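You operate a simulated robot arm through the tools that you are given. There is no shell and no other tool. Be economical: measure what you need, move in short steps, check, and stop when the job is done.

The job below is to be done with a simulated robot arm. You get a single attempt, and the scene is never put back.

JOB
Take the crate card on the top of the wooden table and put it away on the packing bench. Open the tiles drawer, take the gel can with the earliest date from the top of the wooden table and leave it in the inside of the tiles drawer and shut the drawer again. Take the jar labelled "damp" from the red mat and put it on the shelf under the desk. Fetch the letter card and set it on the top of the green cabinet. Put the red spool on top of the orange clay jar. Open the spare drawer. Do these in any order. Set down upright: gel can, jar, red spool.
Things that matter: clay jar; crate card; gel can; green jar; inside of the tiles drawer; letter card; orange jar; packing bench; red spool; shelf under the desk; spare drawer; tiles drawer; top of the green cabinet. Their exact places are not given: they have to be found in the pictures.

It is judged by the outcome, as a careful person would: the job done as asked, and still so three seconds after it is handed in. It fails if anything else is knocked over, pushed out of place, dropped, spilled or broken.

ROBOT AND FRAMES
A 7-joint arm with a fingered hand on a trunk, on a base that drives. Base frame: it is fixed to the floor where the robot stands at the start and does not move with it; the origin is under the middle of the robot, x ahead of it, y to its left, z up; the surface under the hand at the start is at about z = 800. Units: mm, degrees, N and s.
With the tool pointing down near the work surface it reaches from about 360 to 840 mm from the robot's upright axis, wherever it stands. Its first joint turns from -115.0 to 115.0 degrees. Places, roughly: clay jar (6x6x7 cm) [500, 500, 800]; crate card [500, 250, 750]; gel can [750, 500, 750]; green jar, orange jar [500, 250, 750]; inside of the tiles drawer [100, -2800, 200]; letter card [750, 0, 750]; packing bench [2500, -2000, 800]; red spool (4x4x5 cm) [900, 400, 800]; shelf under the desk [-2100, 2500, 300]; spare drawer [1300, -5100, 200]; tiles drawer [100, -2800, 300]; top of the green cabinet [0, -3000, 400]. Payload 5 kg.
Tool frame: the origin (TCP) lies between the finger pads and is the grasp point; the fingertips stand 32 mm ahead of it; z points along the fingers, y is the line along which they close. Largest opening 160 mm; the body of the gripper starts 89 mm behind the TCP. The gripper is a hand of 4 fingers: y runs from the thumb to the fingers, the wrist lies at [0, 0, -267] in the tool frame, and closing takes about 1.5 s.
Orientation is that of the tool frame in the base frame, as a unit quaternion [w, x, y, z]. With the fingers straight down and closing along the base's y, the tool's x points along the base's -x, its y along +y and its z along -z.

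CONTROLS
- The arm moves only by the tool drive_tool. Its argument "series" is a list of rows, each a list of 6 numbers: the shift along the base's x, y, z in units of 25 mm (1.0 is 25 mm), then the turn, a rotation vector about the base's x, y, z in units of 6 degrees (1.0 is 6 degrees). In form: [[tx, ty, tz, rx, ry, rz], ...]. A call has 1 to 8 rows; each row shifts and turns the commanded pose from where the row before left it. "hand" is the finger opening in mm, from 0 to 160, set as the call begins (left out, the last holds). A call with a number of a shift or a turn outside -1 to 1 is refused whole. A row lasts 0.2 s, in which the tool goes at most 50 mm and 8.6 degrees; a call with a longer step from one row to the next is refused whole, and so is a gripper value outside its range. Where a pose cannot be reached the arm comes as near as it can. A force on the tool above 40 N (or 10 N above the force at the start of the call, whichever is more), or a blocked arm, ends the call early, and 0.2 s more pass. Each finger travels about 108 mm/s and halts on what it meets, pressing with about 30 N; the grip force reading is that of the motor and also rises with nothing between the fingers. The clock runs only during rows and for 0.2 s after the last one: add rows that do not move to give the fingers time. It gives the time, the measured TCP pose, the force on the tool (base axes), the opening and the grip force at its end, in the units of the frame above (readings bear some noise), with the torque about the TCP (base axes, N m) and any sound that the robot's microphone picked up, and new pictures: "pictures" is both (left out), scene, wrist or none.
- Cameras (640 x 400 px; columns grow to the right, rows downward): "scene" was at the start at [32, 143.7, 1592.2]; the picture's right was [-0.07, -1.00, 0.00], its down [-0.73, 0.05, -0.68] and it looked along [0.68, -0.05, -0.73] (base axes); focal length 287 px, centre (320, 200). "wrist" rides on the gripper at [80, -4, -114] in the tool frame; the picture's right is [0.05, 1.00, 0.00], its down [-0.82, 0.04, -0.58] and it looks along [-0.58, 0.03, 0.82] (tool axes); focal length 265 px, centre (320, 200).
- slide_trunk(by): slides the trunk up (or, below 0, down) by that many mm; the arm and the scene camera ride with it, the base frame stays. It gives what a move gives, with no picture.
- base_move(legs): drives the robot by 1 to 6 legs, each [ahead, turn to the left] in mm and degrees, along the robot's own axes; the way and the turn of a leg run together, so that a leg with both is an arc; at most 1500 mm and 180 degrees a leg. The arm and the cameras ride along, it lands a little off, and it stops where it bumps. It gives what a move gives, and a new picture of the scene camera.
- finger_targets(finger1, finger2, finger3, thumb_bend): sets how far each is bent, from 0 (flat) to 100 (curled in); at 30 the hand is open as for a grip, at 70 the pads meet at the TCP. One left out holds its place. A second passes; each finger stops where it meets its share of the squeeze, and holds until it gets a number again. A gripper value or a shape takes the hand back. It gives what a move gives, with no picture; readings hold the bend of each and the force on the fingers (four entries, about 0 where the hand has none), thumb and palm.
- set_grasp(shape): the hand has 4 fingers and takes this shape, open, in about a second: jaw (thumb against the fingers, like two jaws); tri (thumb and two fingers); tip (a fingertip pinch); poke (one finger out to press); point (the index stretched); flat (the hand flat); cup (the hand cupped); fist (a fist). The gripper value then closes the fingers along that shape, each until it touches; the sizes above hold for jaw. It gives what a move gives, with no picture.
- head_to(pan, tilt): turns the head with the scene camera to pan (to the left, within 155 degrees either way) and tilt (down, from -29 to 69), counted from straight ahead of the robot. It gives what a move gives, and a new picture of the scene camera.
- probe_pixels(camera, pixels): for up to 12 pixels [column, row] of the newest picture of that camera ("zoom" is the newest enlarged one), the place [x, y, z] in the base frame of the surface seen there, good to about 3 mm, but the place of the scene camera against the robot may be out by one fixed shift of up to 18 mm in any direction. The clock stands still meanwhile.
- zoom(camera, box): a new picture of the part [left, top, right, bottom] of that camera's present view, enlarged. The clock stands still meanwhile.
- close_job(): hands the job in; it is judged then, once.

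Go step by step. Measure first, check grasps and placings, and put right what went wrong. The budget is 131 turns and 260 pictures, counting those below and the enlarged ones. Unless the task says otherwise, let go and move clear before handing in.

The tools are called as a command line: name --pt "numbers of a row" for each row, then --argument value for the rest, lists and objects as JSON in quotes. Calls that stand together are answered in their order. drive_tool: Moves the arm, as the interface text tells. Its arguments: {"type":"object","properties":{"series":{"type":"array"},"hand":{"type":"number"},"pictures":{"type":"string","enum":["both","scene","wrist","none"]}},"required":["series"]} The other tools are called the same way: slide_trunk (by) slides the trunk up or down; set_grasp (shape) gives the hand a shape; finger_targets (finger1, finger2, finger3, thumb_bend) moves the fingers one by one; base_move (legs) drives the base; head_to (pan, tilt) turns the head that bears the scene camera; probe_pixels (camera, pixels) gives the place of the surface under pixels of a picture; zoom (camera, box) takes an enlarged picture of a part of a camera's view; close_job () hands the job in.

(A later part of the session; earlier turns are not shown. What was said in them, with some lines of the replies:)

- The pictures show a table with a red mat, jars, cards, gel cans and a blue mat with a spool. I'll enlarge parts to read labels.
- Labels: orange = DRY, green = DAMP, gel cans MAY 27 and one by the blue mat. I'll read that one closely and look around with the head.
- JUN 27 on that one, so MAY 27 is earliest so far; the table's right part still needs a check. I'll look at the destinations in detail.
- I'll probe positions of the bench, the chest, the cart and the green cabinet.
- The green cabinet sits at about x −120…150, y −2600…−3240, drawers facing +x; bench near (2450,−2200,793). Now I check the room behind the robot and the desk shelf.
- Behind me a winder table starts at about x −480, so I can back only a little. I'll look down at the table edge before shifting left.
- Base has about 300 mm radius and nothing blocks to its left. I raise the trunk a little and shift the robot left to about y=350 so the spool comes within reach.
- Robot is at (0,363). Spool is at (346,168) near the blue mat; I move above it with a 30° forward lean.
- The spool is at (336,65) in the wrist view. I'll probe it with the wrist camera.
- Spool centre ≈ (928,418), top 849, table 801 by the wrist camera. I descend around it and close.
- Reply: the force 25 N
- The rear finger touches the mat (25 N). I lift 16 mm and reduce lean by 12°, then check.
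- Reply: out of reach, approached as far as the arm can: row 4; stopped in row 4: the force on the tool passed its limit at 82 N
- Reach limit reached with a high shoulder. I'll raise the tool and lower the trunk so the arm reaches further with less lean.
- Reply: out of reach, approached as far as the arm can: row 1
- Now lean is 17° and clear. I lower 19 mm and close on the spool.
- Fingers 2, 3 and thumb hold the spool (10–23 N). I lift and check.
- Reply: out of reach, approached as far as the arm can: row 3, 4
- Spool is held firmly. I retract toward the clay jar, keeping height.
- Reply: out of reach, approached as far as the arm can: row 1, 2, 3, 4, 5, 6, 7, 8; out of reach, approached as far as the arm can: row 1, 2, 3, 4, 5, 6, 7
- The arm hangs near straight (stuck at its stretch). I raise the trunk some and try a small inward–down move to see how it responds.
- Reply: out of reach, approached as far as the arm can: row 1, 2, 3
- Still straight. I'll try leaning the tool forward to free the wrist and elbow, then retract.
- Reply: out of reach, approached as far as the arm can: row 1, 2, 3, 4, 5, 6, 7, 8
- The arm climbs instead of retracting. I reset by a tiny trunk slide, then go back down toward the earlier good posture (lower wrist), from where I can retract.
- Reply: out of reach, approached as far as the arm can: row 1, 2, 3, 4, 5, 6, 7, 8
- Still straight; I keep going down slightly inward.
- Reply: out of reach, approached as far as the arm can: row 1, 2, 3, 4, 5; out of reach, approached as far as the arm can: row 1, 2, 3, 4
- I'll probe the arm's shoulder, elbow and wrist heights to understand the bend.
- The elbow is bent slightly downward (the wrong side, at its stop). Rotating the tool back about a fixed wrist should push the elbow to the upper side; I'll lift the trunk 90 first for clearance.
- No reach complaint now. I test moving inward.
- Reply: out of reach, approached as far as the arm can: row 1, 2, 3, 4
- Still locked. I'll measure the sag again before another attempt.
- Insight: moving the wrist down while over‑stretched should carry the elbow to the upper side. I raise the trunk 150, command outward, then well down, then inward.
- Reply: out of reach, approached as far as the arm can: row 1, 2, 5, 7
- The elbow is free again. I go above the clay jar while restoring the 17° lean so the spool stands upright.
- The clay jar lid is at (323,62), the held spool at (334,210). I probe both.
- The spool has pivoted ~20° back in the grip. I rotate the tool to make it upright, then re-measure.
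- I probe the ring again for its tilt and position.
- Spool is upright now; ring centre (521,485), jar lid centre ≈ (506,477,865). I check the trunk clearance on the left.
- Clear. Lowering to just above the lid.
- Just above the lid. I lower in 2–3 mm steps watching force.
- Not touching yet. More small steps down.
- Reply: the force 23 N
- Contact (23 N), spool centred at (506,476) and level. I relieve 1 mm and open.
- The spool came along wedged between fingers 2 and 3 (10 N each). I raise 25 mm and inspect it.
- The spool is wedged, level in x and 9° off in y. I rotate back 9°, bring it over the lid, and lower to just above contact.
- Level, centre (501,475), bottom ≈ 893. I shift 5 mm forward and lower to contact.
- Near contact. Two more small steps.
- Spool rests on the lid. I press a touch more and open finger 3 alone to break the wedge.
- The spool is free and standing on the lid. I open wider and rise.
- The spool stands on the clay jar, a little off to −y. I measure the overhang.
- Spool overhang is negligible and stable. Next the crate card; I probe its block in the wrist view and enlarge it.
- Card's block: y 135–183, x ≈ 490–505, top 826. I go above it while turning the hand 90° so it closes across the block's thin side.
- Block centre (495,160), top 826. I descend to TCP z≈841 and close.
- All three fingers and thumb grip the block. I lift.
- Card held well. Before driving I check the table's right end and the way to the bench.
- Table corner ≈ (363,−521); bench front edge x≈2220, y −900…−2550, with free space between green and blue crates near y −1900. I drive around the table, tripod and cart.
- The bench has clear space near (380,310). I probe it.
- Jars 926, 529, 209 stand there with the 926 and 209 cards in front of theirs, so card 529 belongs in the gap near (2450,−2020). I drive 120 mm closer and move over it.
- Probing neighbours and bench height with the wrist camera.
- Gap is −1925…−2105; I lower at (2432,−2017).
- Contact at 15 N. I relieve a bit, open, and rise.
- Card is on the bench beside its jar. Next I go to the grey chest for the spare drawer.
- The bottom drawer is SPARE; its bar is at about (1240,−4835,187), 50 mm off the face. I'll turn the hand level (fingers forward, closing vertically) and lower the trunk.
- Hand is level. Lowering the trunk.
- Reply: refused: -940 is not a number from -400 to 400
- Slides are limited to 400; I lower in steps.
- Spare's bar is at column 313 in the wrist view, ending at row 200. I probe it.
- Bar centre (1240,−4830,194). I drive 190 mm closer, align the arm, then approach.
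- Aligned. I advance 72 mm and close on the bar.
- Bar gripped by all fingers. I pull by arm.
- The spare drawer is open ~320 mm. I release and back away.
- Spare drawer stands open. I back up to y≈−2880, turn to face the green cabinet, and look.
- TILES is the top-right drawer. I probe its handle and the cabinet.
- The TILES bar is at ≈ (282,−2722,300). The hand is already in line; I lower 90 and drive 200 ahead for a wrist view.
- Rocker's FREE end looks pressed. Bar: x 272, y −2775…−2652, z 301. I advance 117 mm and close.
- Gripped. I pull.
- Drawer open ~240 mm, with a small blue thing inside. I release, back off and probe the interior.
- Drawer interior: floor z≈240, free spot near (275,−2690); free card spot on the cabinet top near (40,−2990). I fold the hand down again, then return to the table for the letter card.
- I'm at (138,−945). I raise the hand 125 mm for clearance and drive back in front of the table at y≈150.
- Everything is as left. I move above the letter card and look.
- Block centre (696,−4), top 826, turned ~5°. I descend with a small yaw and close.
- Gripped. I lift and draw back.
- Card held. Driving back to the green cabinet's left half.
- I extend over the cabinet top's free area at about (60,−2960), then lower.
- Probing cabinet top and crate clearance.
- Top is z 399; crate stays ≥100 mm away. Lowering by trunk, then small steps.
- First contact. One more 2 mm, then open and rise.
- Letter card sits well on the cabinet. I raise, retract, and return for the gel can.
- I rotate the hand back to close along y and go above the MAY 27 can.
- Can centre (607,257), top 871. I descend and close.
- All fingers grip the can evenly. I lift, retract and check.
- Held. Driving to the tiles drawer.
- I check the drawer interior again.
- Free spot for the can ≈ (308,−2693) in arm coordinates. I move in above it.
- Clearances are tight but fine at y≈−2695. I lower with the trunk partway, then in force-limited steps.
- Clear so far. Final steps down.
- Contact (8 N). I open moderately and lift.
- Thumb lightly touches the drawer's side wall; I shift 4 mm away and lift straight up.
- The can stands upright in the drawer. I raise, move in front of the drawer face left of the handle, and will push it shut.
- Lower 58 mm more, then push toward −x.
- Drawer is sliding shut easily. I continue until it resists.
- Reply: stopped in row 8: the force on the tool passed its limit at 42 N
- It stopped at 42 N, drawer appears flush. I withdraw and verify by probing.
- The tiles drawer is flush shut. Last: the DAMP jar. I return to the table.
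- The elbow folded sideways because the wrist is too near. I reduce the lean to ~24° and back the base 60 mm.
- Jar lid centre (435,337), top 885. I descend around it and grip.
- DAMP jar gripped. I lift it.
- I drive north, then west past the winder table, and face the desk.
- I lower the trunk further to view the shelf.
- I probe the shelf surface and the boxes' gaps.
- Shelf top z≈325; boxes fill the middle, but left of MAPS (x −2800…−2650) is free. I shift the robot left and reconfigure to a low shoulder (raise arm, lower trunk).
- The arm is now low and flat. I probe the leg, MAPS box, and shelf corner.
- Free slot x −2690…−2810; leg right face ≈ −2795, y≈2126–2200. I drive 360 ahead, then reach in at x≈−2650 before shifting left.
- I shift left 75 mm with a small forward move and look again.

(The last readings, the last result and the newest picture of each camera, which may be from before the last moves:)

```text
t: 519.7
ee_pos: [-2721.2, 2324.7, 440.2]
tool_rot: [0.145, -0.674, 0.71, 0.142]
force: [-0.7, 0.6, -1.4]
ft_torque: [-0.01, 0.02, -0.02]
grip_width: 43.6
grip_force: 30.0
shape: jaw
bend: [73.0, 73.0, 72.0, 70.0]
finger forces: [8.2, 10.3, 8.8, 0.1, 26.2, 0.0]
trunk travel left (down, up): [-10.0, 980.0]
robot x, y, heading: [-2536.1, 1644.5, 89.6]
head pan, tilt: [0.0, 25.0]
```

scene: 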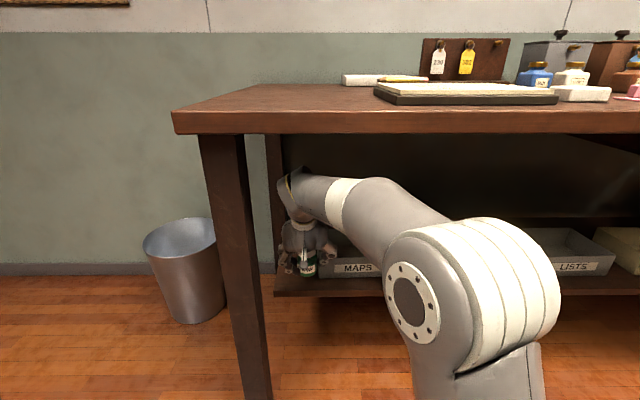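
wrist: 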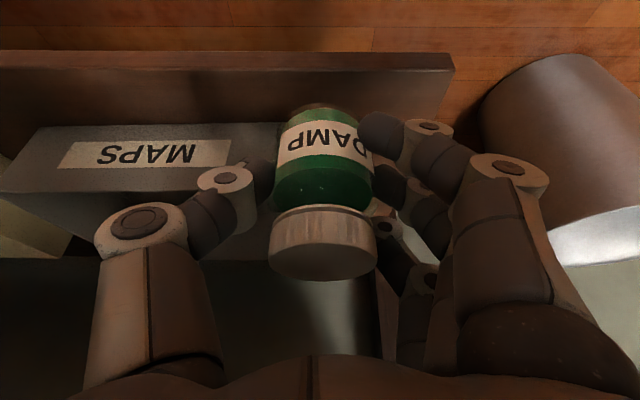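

probe_pixels --camera "wrist" --pixels '[[270, 140], [275, 128], [283, 125], [288, 128], [440, 75], [450, 65], [395, 285], [310, 320], [380, 340], [390, 95]]'

zoom --camera "wrist" --box '[220, 40, 480, 200]'

zoom --camera "scene" --box '[200, 130, 400, 310]'

```text
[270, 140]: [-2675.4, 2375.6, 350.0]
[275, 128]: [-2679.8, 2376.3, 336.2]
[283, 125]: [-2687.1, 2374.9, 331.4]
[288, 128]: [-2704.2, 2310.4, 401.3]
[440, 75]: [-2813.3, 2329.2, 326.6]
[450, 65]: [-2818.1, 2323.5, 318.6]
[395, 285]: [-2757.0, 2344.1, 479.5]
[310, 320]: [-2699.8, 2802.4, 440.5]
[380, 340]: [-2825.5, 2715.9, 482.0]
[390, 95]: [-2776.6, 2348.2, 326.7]
```

```text
2.46 times, centred on (350, 120) of wrist
```

zoom: 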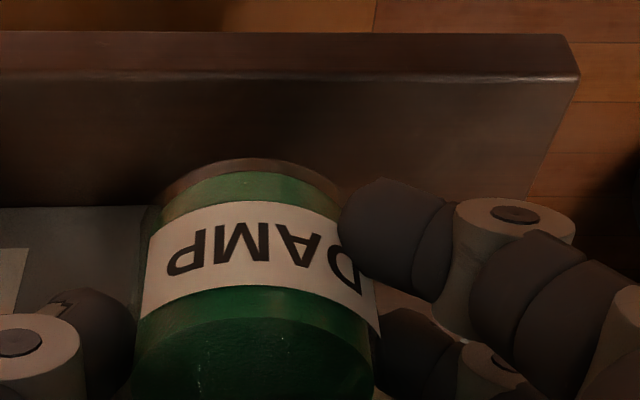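

```text
2.22 times, centred on (300, 220) of scene
```

zoom: 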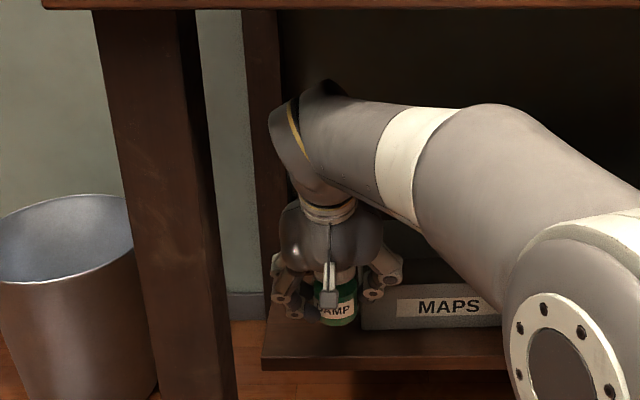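

Box edge ≈ −2692, shelf end ≈ −2820. I go to x −2757, y 2372, then lower.

drive_tool --pt "-0.72 0 0 0 0 0" --pt "-0.72 0 0 0 0 0" --pt "0 0.9 0 0 0 0" --pt "0 0.9 0 0 0 0" --pt "0 0 -0.7 0 0 0" --pt "0 0 -0.7 0 0 0" --pt "0 0 -0.4 0 0 0" --pictures "both"

zoom --camera "scene" --box '[200, 130, 400, 310]'

```text
t: 521.3
ee_pos: [-2756.7, 2368.9, 394.9]
tool_rot: [0.145, -0.675, 0.71, 0.142]
force: [-0.3, 0.7, -1.8]
ft_torque: [-0.03, -0.02, -0.02]
grip_width: 43.7
grip_force: 30.4
shape: jaw
bend: [73.0, 73.0, 72.0, 70.0]
finger forces: [8.2, 10.4, 8.7, 0.0, 26.2, 0.0]
trunk travel left (down, up): [-10.0, 980.0]
robot x, y, heading: [-2532.8, 1643.3, 89.3]
head pan, tilt: [0.0, 25.0]
```

scene: 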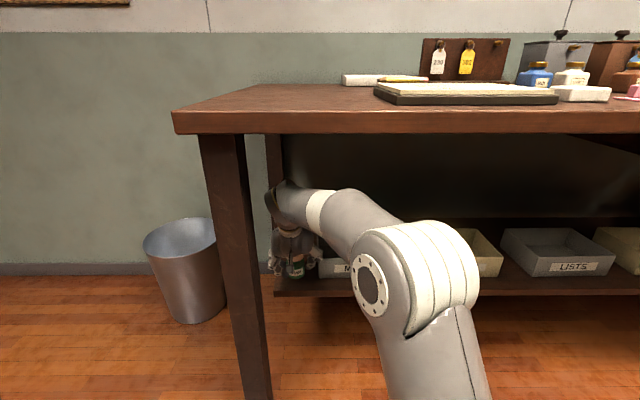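
wrist: 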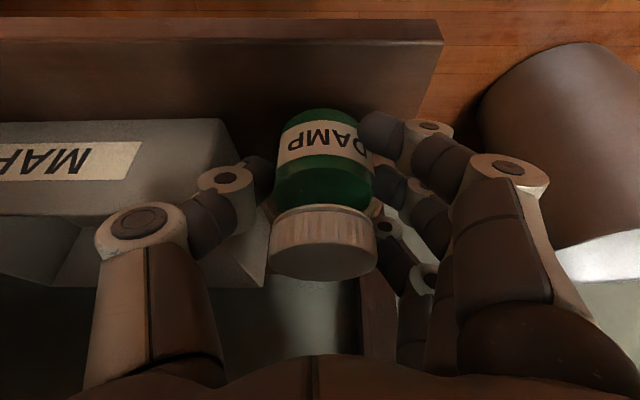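

```text
2.22 times, centred on (300, 220) of scene
```

zoom: 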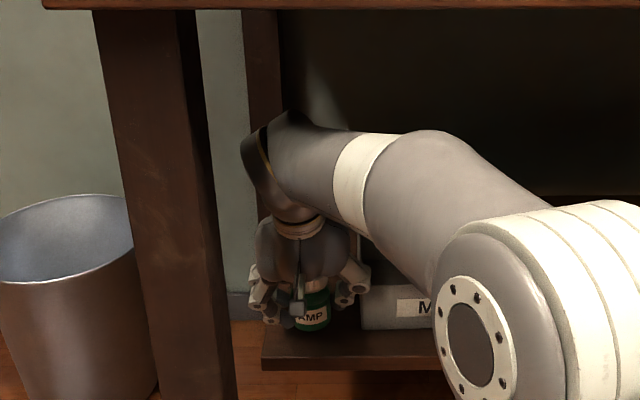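

Thumb is beside the box, clear. I lower in small steps to contact.

drive_tool --pt "0 0 -0.2 0 0 0" --pt "0 0 -0.2 0 0 0" --pt "0 0 -0.12 0 0 0" --pt "0 0 0 0 0 0" --pictures "none"

drive_tool --pt "0 0 -0.1 0 0 0" --pt "0 0 0 0 0 0" --pictures "none"

drive_tool --pt "0 0 -0.1 0 0 0" --pt "0 0 0 0 0 0" --pictures "wrist"

```text
t: 522.3
ee_pos: [-2758.2, 2370.0, 381.0]
tool_rot: [0.145, -0.674, 0.71, 0.142]
force: [0.7, -0.3, -0.6]
ft_torque: [-0.05, -0.05, -0.01]
grip_width: 43.5
grip_force: 29.4
shape: jaw
bend: [73.0, 73.0, 72.0, 70.0]
finger forces: [8.3, 10.4, 8.8, 0.0, 26.1, 0.1]
trunk travel left (down, up): [-10.0, 980.0]
robot x, y, heading: [-2536.8, 1646.9, 89.2]
head pan, tilt: [0.0, 25.0]
```

```text
t: 522.9
ee_pos: [-2757.5, 2368.6, 380.5]
tool_rot: [0.144, -0.674, 0.71, 0.142]
force: [-0.1, 0.4, -0.8]
ft_torque: [0.0, 0.0, -0.04]
grip_width: 43.6
grip_force: 29.7
shape: jaw
bend: [73.0, 73.0, 72.0, 70.0]
finger forces: [8.2, 10.4, 8.7, 0.1, 26.2, 0.0]
trunk travel left (down, up): [-10.0, 980.0]
robot x, y, heading: [-2539.2, 1644.2, 89.5]
head pan, tilt: [0.0, 25.0]
```

```text
t: 523.5
ee_pos: [-2756.6, 2369.1, 376.9]
tool_rot: [0.145, -0.675, 0.709, 0.143]
force: [0.0, 0.0, -0.2]
ft_torque: [-0.05, 0.0, -0.02]
grip_width: 43.6
grip_force: 30.1
shape: jaw
bend: [73.0, 73.0, 72.0, 70.0]
finger forces: [8.4, 10.4, 8.9, 0.0, 26.3, 0.0]
trunk travel left (down, up): [-10.0, 980.0]
robot x, y, heading: [-2538.9, 1647.3, 89.6]
head pan, tilt: [0.0, 25.0]
```

wrist: 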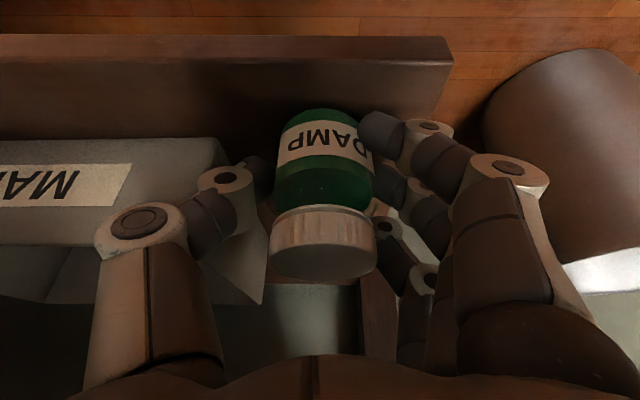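

drive_tool --pt "0 0 -0.08 0 0 0" --pt "0 0 0 0 0 0" --pictures "none"

drive_tool --pt "0 0 -0.06 0 0 0" --pt "0 0 0 0 0 0" --pictures "none"

```text
t: 524.1
ee_pos: [-2756.9, 2369.4, 377.1]
tool_rot: [0.145, -0.675, 0.709, 0.143]
force: [-0.8, 2.3, 7.1]
ft_torque: [-0.08, 0.04, -0.01]
grip_width: 43.7
grip_force: 30.6
shape: jaw
bend: [73.0, 73.0, 72.0, 70.0]
finger forces: [10.1, 10.5, 10.5, 0.0, 27.7, 0.0]
trunk travel left (down, up): [-10.0, 980.0]
robot x, y, heading: [-2538.5, 1646.6, 89.4]
head pan, tilt: [0.0, 25.0]
```

```text
t: 524.7
ee_pos: [-2758.0, 2369.9, 375.8]
tool_rot: [0.146, -0.673, 0.711, 0.143]
force: [0.4, 4.7, 14.3]
ft_torque: [-0.11, 0.14, -0.07]
grip_width: 43.7
grip_force: 30.0
shape: jaw
bend: [74.0, 73.0, 72.0, 70.0]
finger forces: [11.9, 10.9, 12.7, 0.0, 29.5, 0.0]
trunk travel left (down, up): [-10.0, 980.0]
robot x, y, heading: [-2537.1, 1646.2, 89.8]
head pan, tilt: [0.0, 25.0]
```

Contact at 15 N. I open to 68 and check.

drive_tool --pt "0 0 0.04 0 0 0" --pt "0 0 0 0 0 0" --pt "0 0 0 0 0 0" --pt "0 0 0 0 0 0" --hand 68 --pictures "wrist"

```text
t: 525.7
ee_pos: [-2756.9, 2368.4, 373.1]
tool_rot: [0.145, -0.675, 0.71, 0.142]
force: [0.1, 0.3, 1.1]
ft_torque: [0.01, -0.03, 0.03]
grip_width: 66.9
grip_force: 0.1
shape: jaw
bend: [73.0, 73.0, 73.0, 70.0]
finger forces: [0.0, 0.1, 0.1, 0.0, 0.0, 0.0]
trunk travel left (down, up): [-10.0, 980.0]
robot x, y, heading: [-2536.7, 1645.8, 89.6]
head pan, tilt: [0.0, 25.0]
```

wrist: 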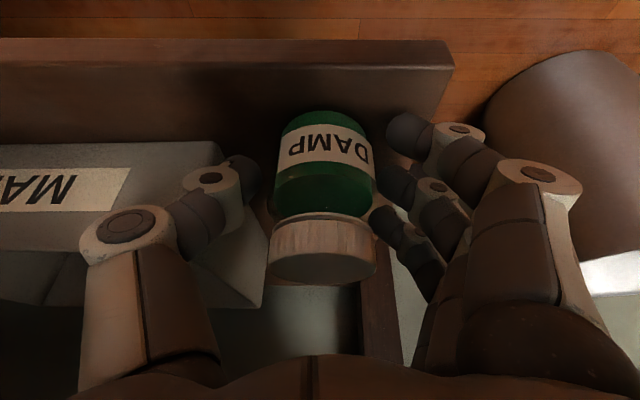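

Free. I withdraw slightly up along the hand's axis, then straight back.

drive_tool --pt "-0.06 -0.2 0.45 0 0 0" --pt "0 -0.2 0.45 0 0 0" --pt "0 -0.3 0.45 0 0 0" --pt "0 -0.4 0.2 0 0 0" --pictures "wrist"

```text
t: 526.7
ee_pos: [-2758.7, 2341.0, 412.9]
tool_rot: [0.144, -0.674, 0.71, 0.142]
force: [0.8, -0.4, -1.0]
ft_torque: [-0.01, -0.01, 0.03]
grip_width: 67.2
grip_force: 0.1
shape: jaw
bend: [73.0, 73.0, 73.0, 70.0]
finger forces: [0.1, 0.0, 0.0, 0.1, 0.1, 0.1]
trunk travel left (down, up): [-10.0, 980.0]
robot x, y, heading: [-2537.0, 1646.1, 89.4]
head pan, tilt: [0.0, 25.0]
```

wrist: 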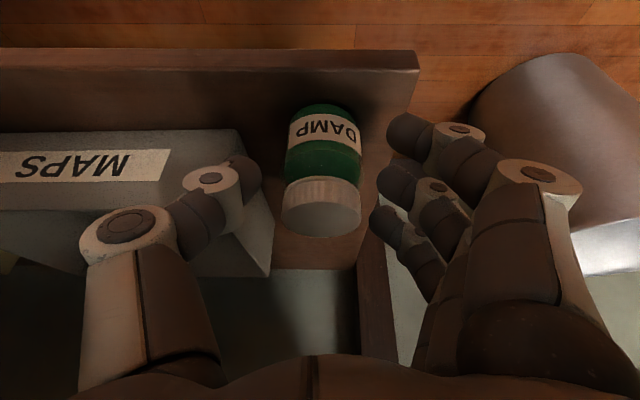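

Jar stands upright. I rise 45 mm to clear its top, then shift right past the leg and draw back.

drive_tool --pt "0 -0.1 0.6 0 0 0" --pt "0 -0.1 0.6 0 0 0" --pt "0 0 0.6 0 0 0" --pt "0 0 0.1 0 0 0" --pictures "wrist"

drive_tool --pt "0.9 0 0 0 0 0" --pt "0.9 0 0 0 0 0" --pt "0.9 0 0 0 0 0" --pt "0.9 0 0 0 0 0" --pt "0.8 0 0 0 0 0" --pictures "none"

drive_tool --pt "0 -0.9 0 0 0 0" --pt "0 -0.9 0 0 0 0" --pt "0 -0.9 0 0 0 0" --pt "0 -0.9 0 0 0 0" --pt "0 -0.9 0 0 0 0" --pt "0 -0.9 0 0 0 0" --pictures "none"

base_move --legs '[[-350, 0]]'

head_to --pan 20 --tilt 20

zoom --camera "scene" --box '[300, 130, 500, 300]'

```text
t: 527.7
ee_pos: [-2758.2, 2337.9, 460.7]
tool_rot: [0.145, -0.675, 0.71, 0.143]
force: [0.7, -0.1, 0.1]
ft_torque: [-0.01, -0.02, -0.03]
grip_width: 67.3
grip_force: 0.1
shape: jaw
bend: [73.0, 73.0, 73.0, 70.0]
finger forces: [0.0, 0.0, 0.1, 0.0, 0.0, 0.1]
trunk travel left (down, up): [-10.0, 980.0]
robot x, y, heading: [-2538.8, 1644.9, 89.3]
head pan, tilt: [0.0, 25.0]
```

wrist: 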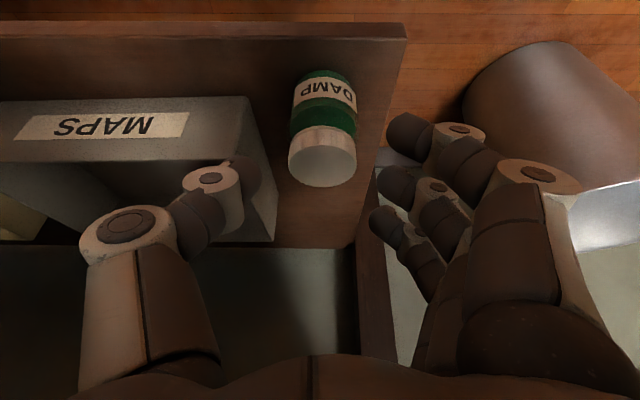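

```text
t: 528.9
ee_pos: [-2647.3, 2337.5, 461.1]
tool_rot: [0.145, -0.675, 0.709, 0.142]
force: [0.7, -1.0, -0.3]
ft_torque: [0.03, -0.01, 0.01]
grip_width: 67.4
grip_force: 0.0
shape: jaw
bend: [73.0, 73.0, 73.0, 70.0]
finger forces: [0.0, 0.1, 0.0, 0.0, 0.0, 0.1]
trunk travel left (down, up): [-10.0, 980.0]
robot x, y, heading: [-2533.2, 1646.2, 89.4]
head pan, tilt: [0.0, 25.0]
```

```text
t: 530.3
ee_pos: [-2649.0, 2201.5, 461.9]
tool_rot: [0.145, -0.673, 0.711, 0.141]
force: [-0.1, 0.2, 0.0]
ft_torque: [0.01, 0.01, 0.0]
grip_width: 67.5
grip_force: 0.0
shape: jaw
bend: [73.0, 73.0, 73.0, 70.0]
finger forces: [0.0, 0.0, 0.0, 0.0, 0.0, 0.1]
trunk travel left (down, up): [-10.0, 980.0]
robot x, y, heading: [-2533.2, 1650.6, 89.6]
head pan, tilt: [0.0, 25.0]
```

```text
t: 532.5
ee_pos: [-2652.4, 1851.1, 460.3]
tool_rot: [0.144, -0.675, 0.709, 0.141]
force: [0.1, -0.4, -1.0]
ft_torque: [-0.02, -0.02, 0.0]
grip_width: 67.4
grip_force: 0.2
shape: jaw
bend: [73.0, 73.0, 73.0, 70.0]
finger forces: [0.1, 0.0, 0.0, 0.0, 0.1, 0.0]
trunk travel left (down, up): [-10.0, 980.0]
robot x, y, heading: [-2539.3, 1291.8, 89.7]
head pan, tilt: [0.0, 25.0]
```

scene: 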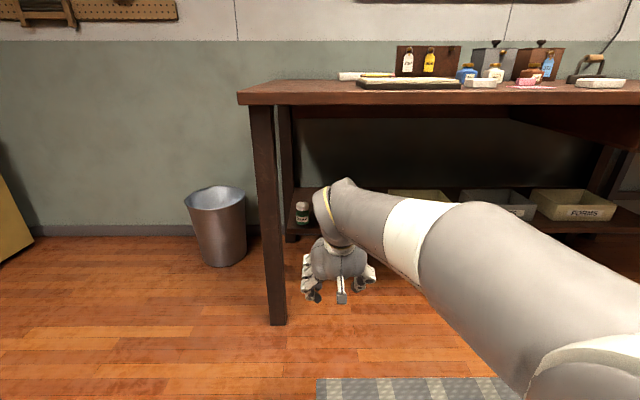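

```text
t: 533.4
ee_pos: [-2652.3, 1851.0, 462.3]
tool_rot: [0.144, -0.675, 0.709, 0.142]
force: [0.2, 0.1, -0.7]
ft_torque: [0.02, -0.02, -0.01]
grip_width: 67.6
grip_force: 0.1
shape: jaw
bend: [73.0, 73.0, 73.0, 70.0]
finger forces: [0.0, 0.0, 0.0, 0.1, 0.0, 0.1]
trunk travel left (down, up): [-10.0, 980.0]
robot x, y, heading: [-2539.6, 1295.2, 89.6]
head pan, tilt: [20.0, 20.0]
```

scene: 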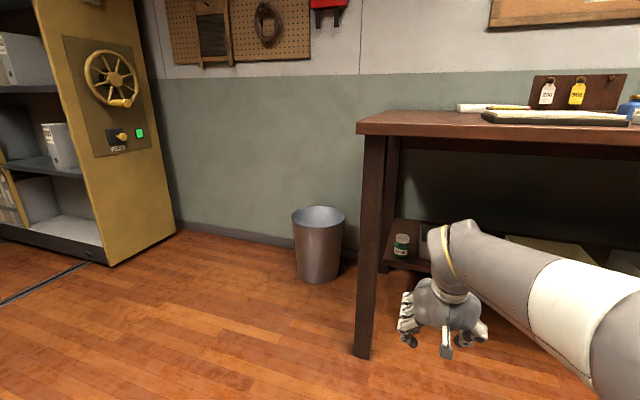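

```text
2.35 times, centred on (400, 215) of scene
```

zoom: 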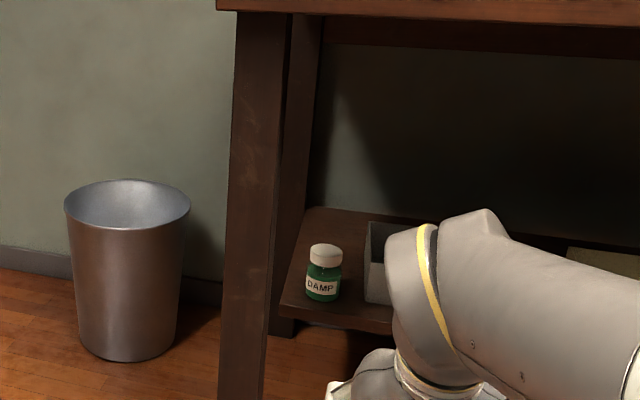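

The DAMP jar stands upright on the shelf under the desk, and everything else was seen in place with the hand clear. I hand in the job.

close_job

```text
The job is handed in.
```

I finished every part of the job and handed it in, and nothing was knocked over or dropped.

- **Crate card:** it is on the packing bench, in front of the jar numbered 529.
- **Gel can:** the MAY 27 can stands upright in the tiles drawer, and the drawer is shut.
- **Damp jar:** it stands upright on the shelf under the desk, to the left of the MAPS box.
- **Letter card:** it is on top of the green cabinet.
- **Red spool:** it stands upright on the orange clay jar's lid, slightly off centre but steady. It first stuck between two fingers, and freeing it nudged the clay jar a few millimetres.
- **Spare drawer:** it is open by about 320 mm.
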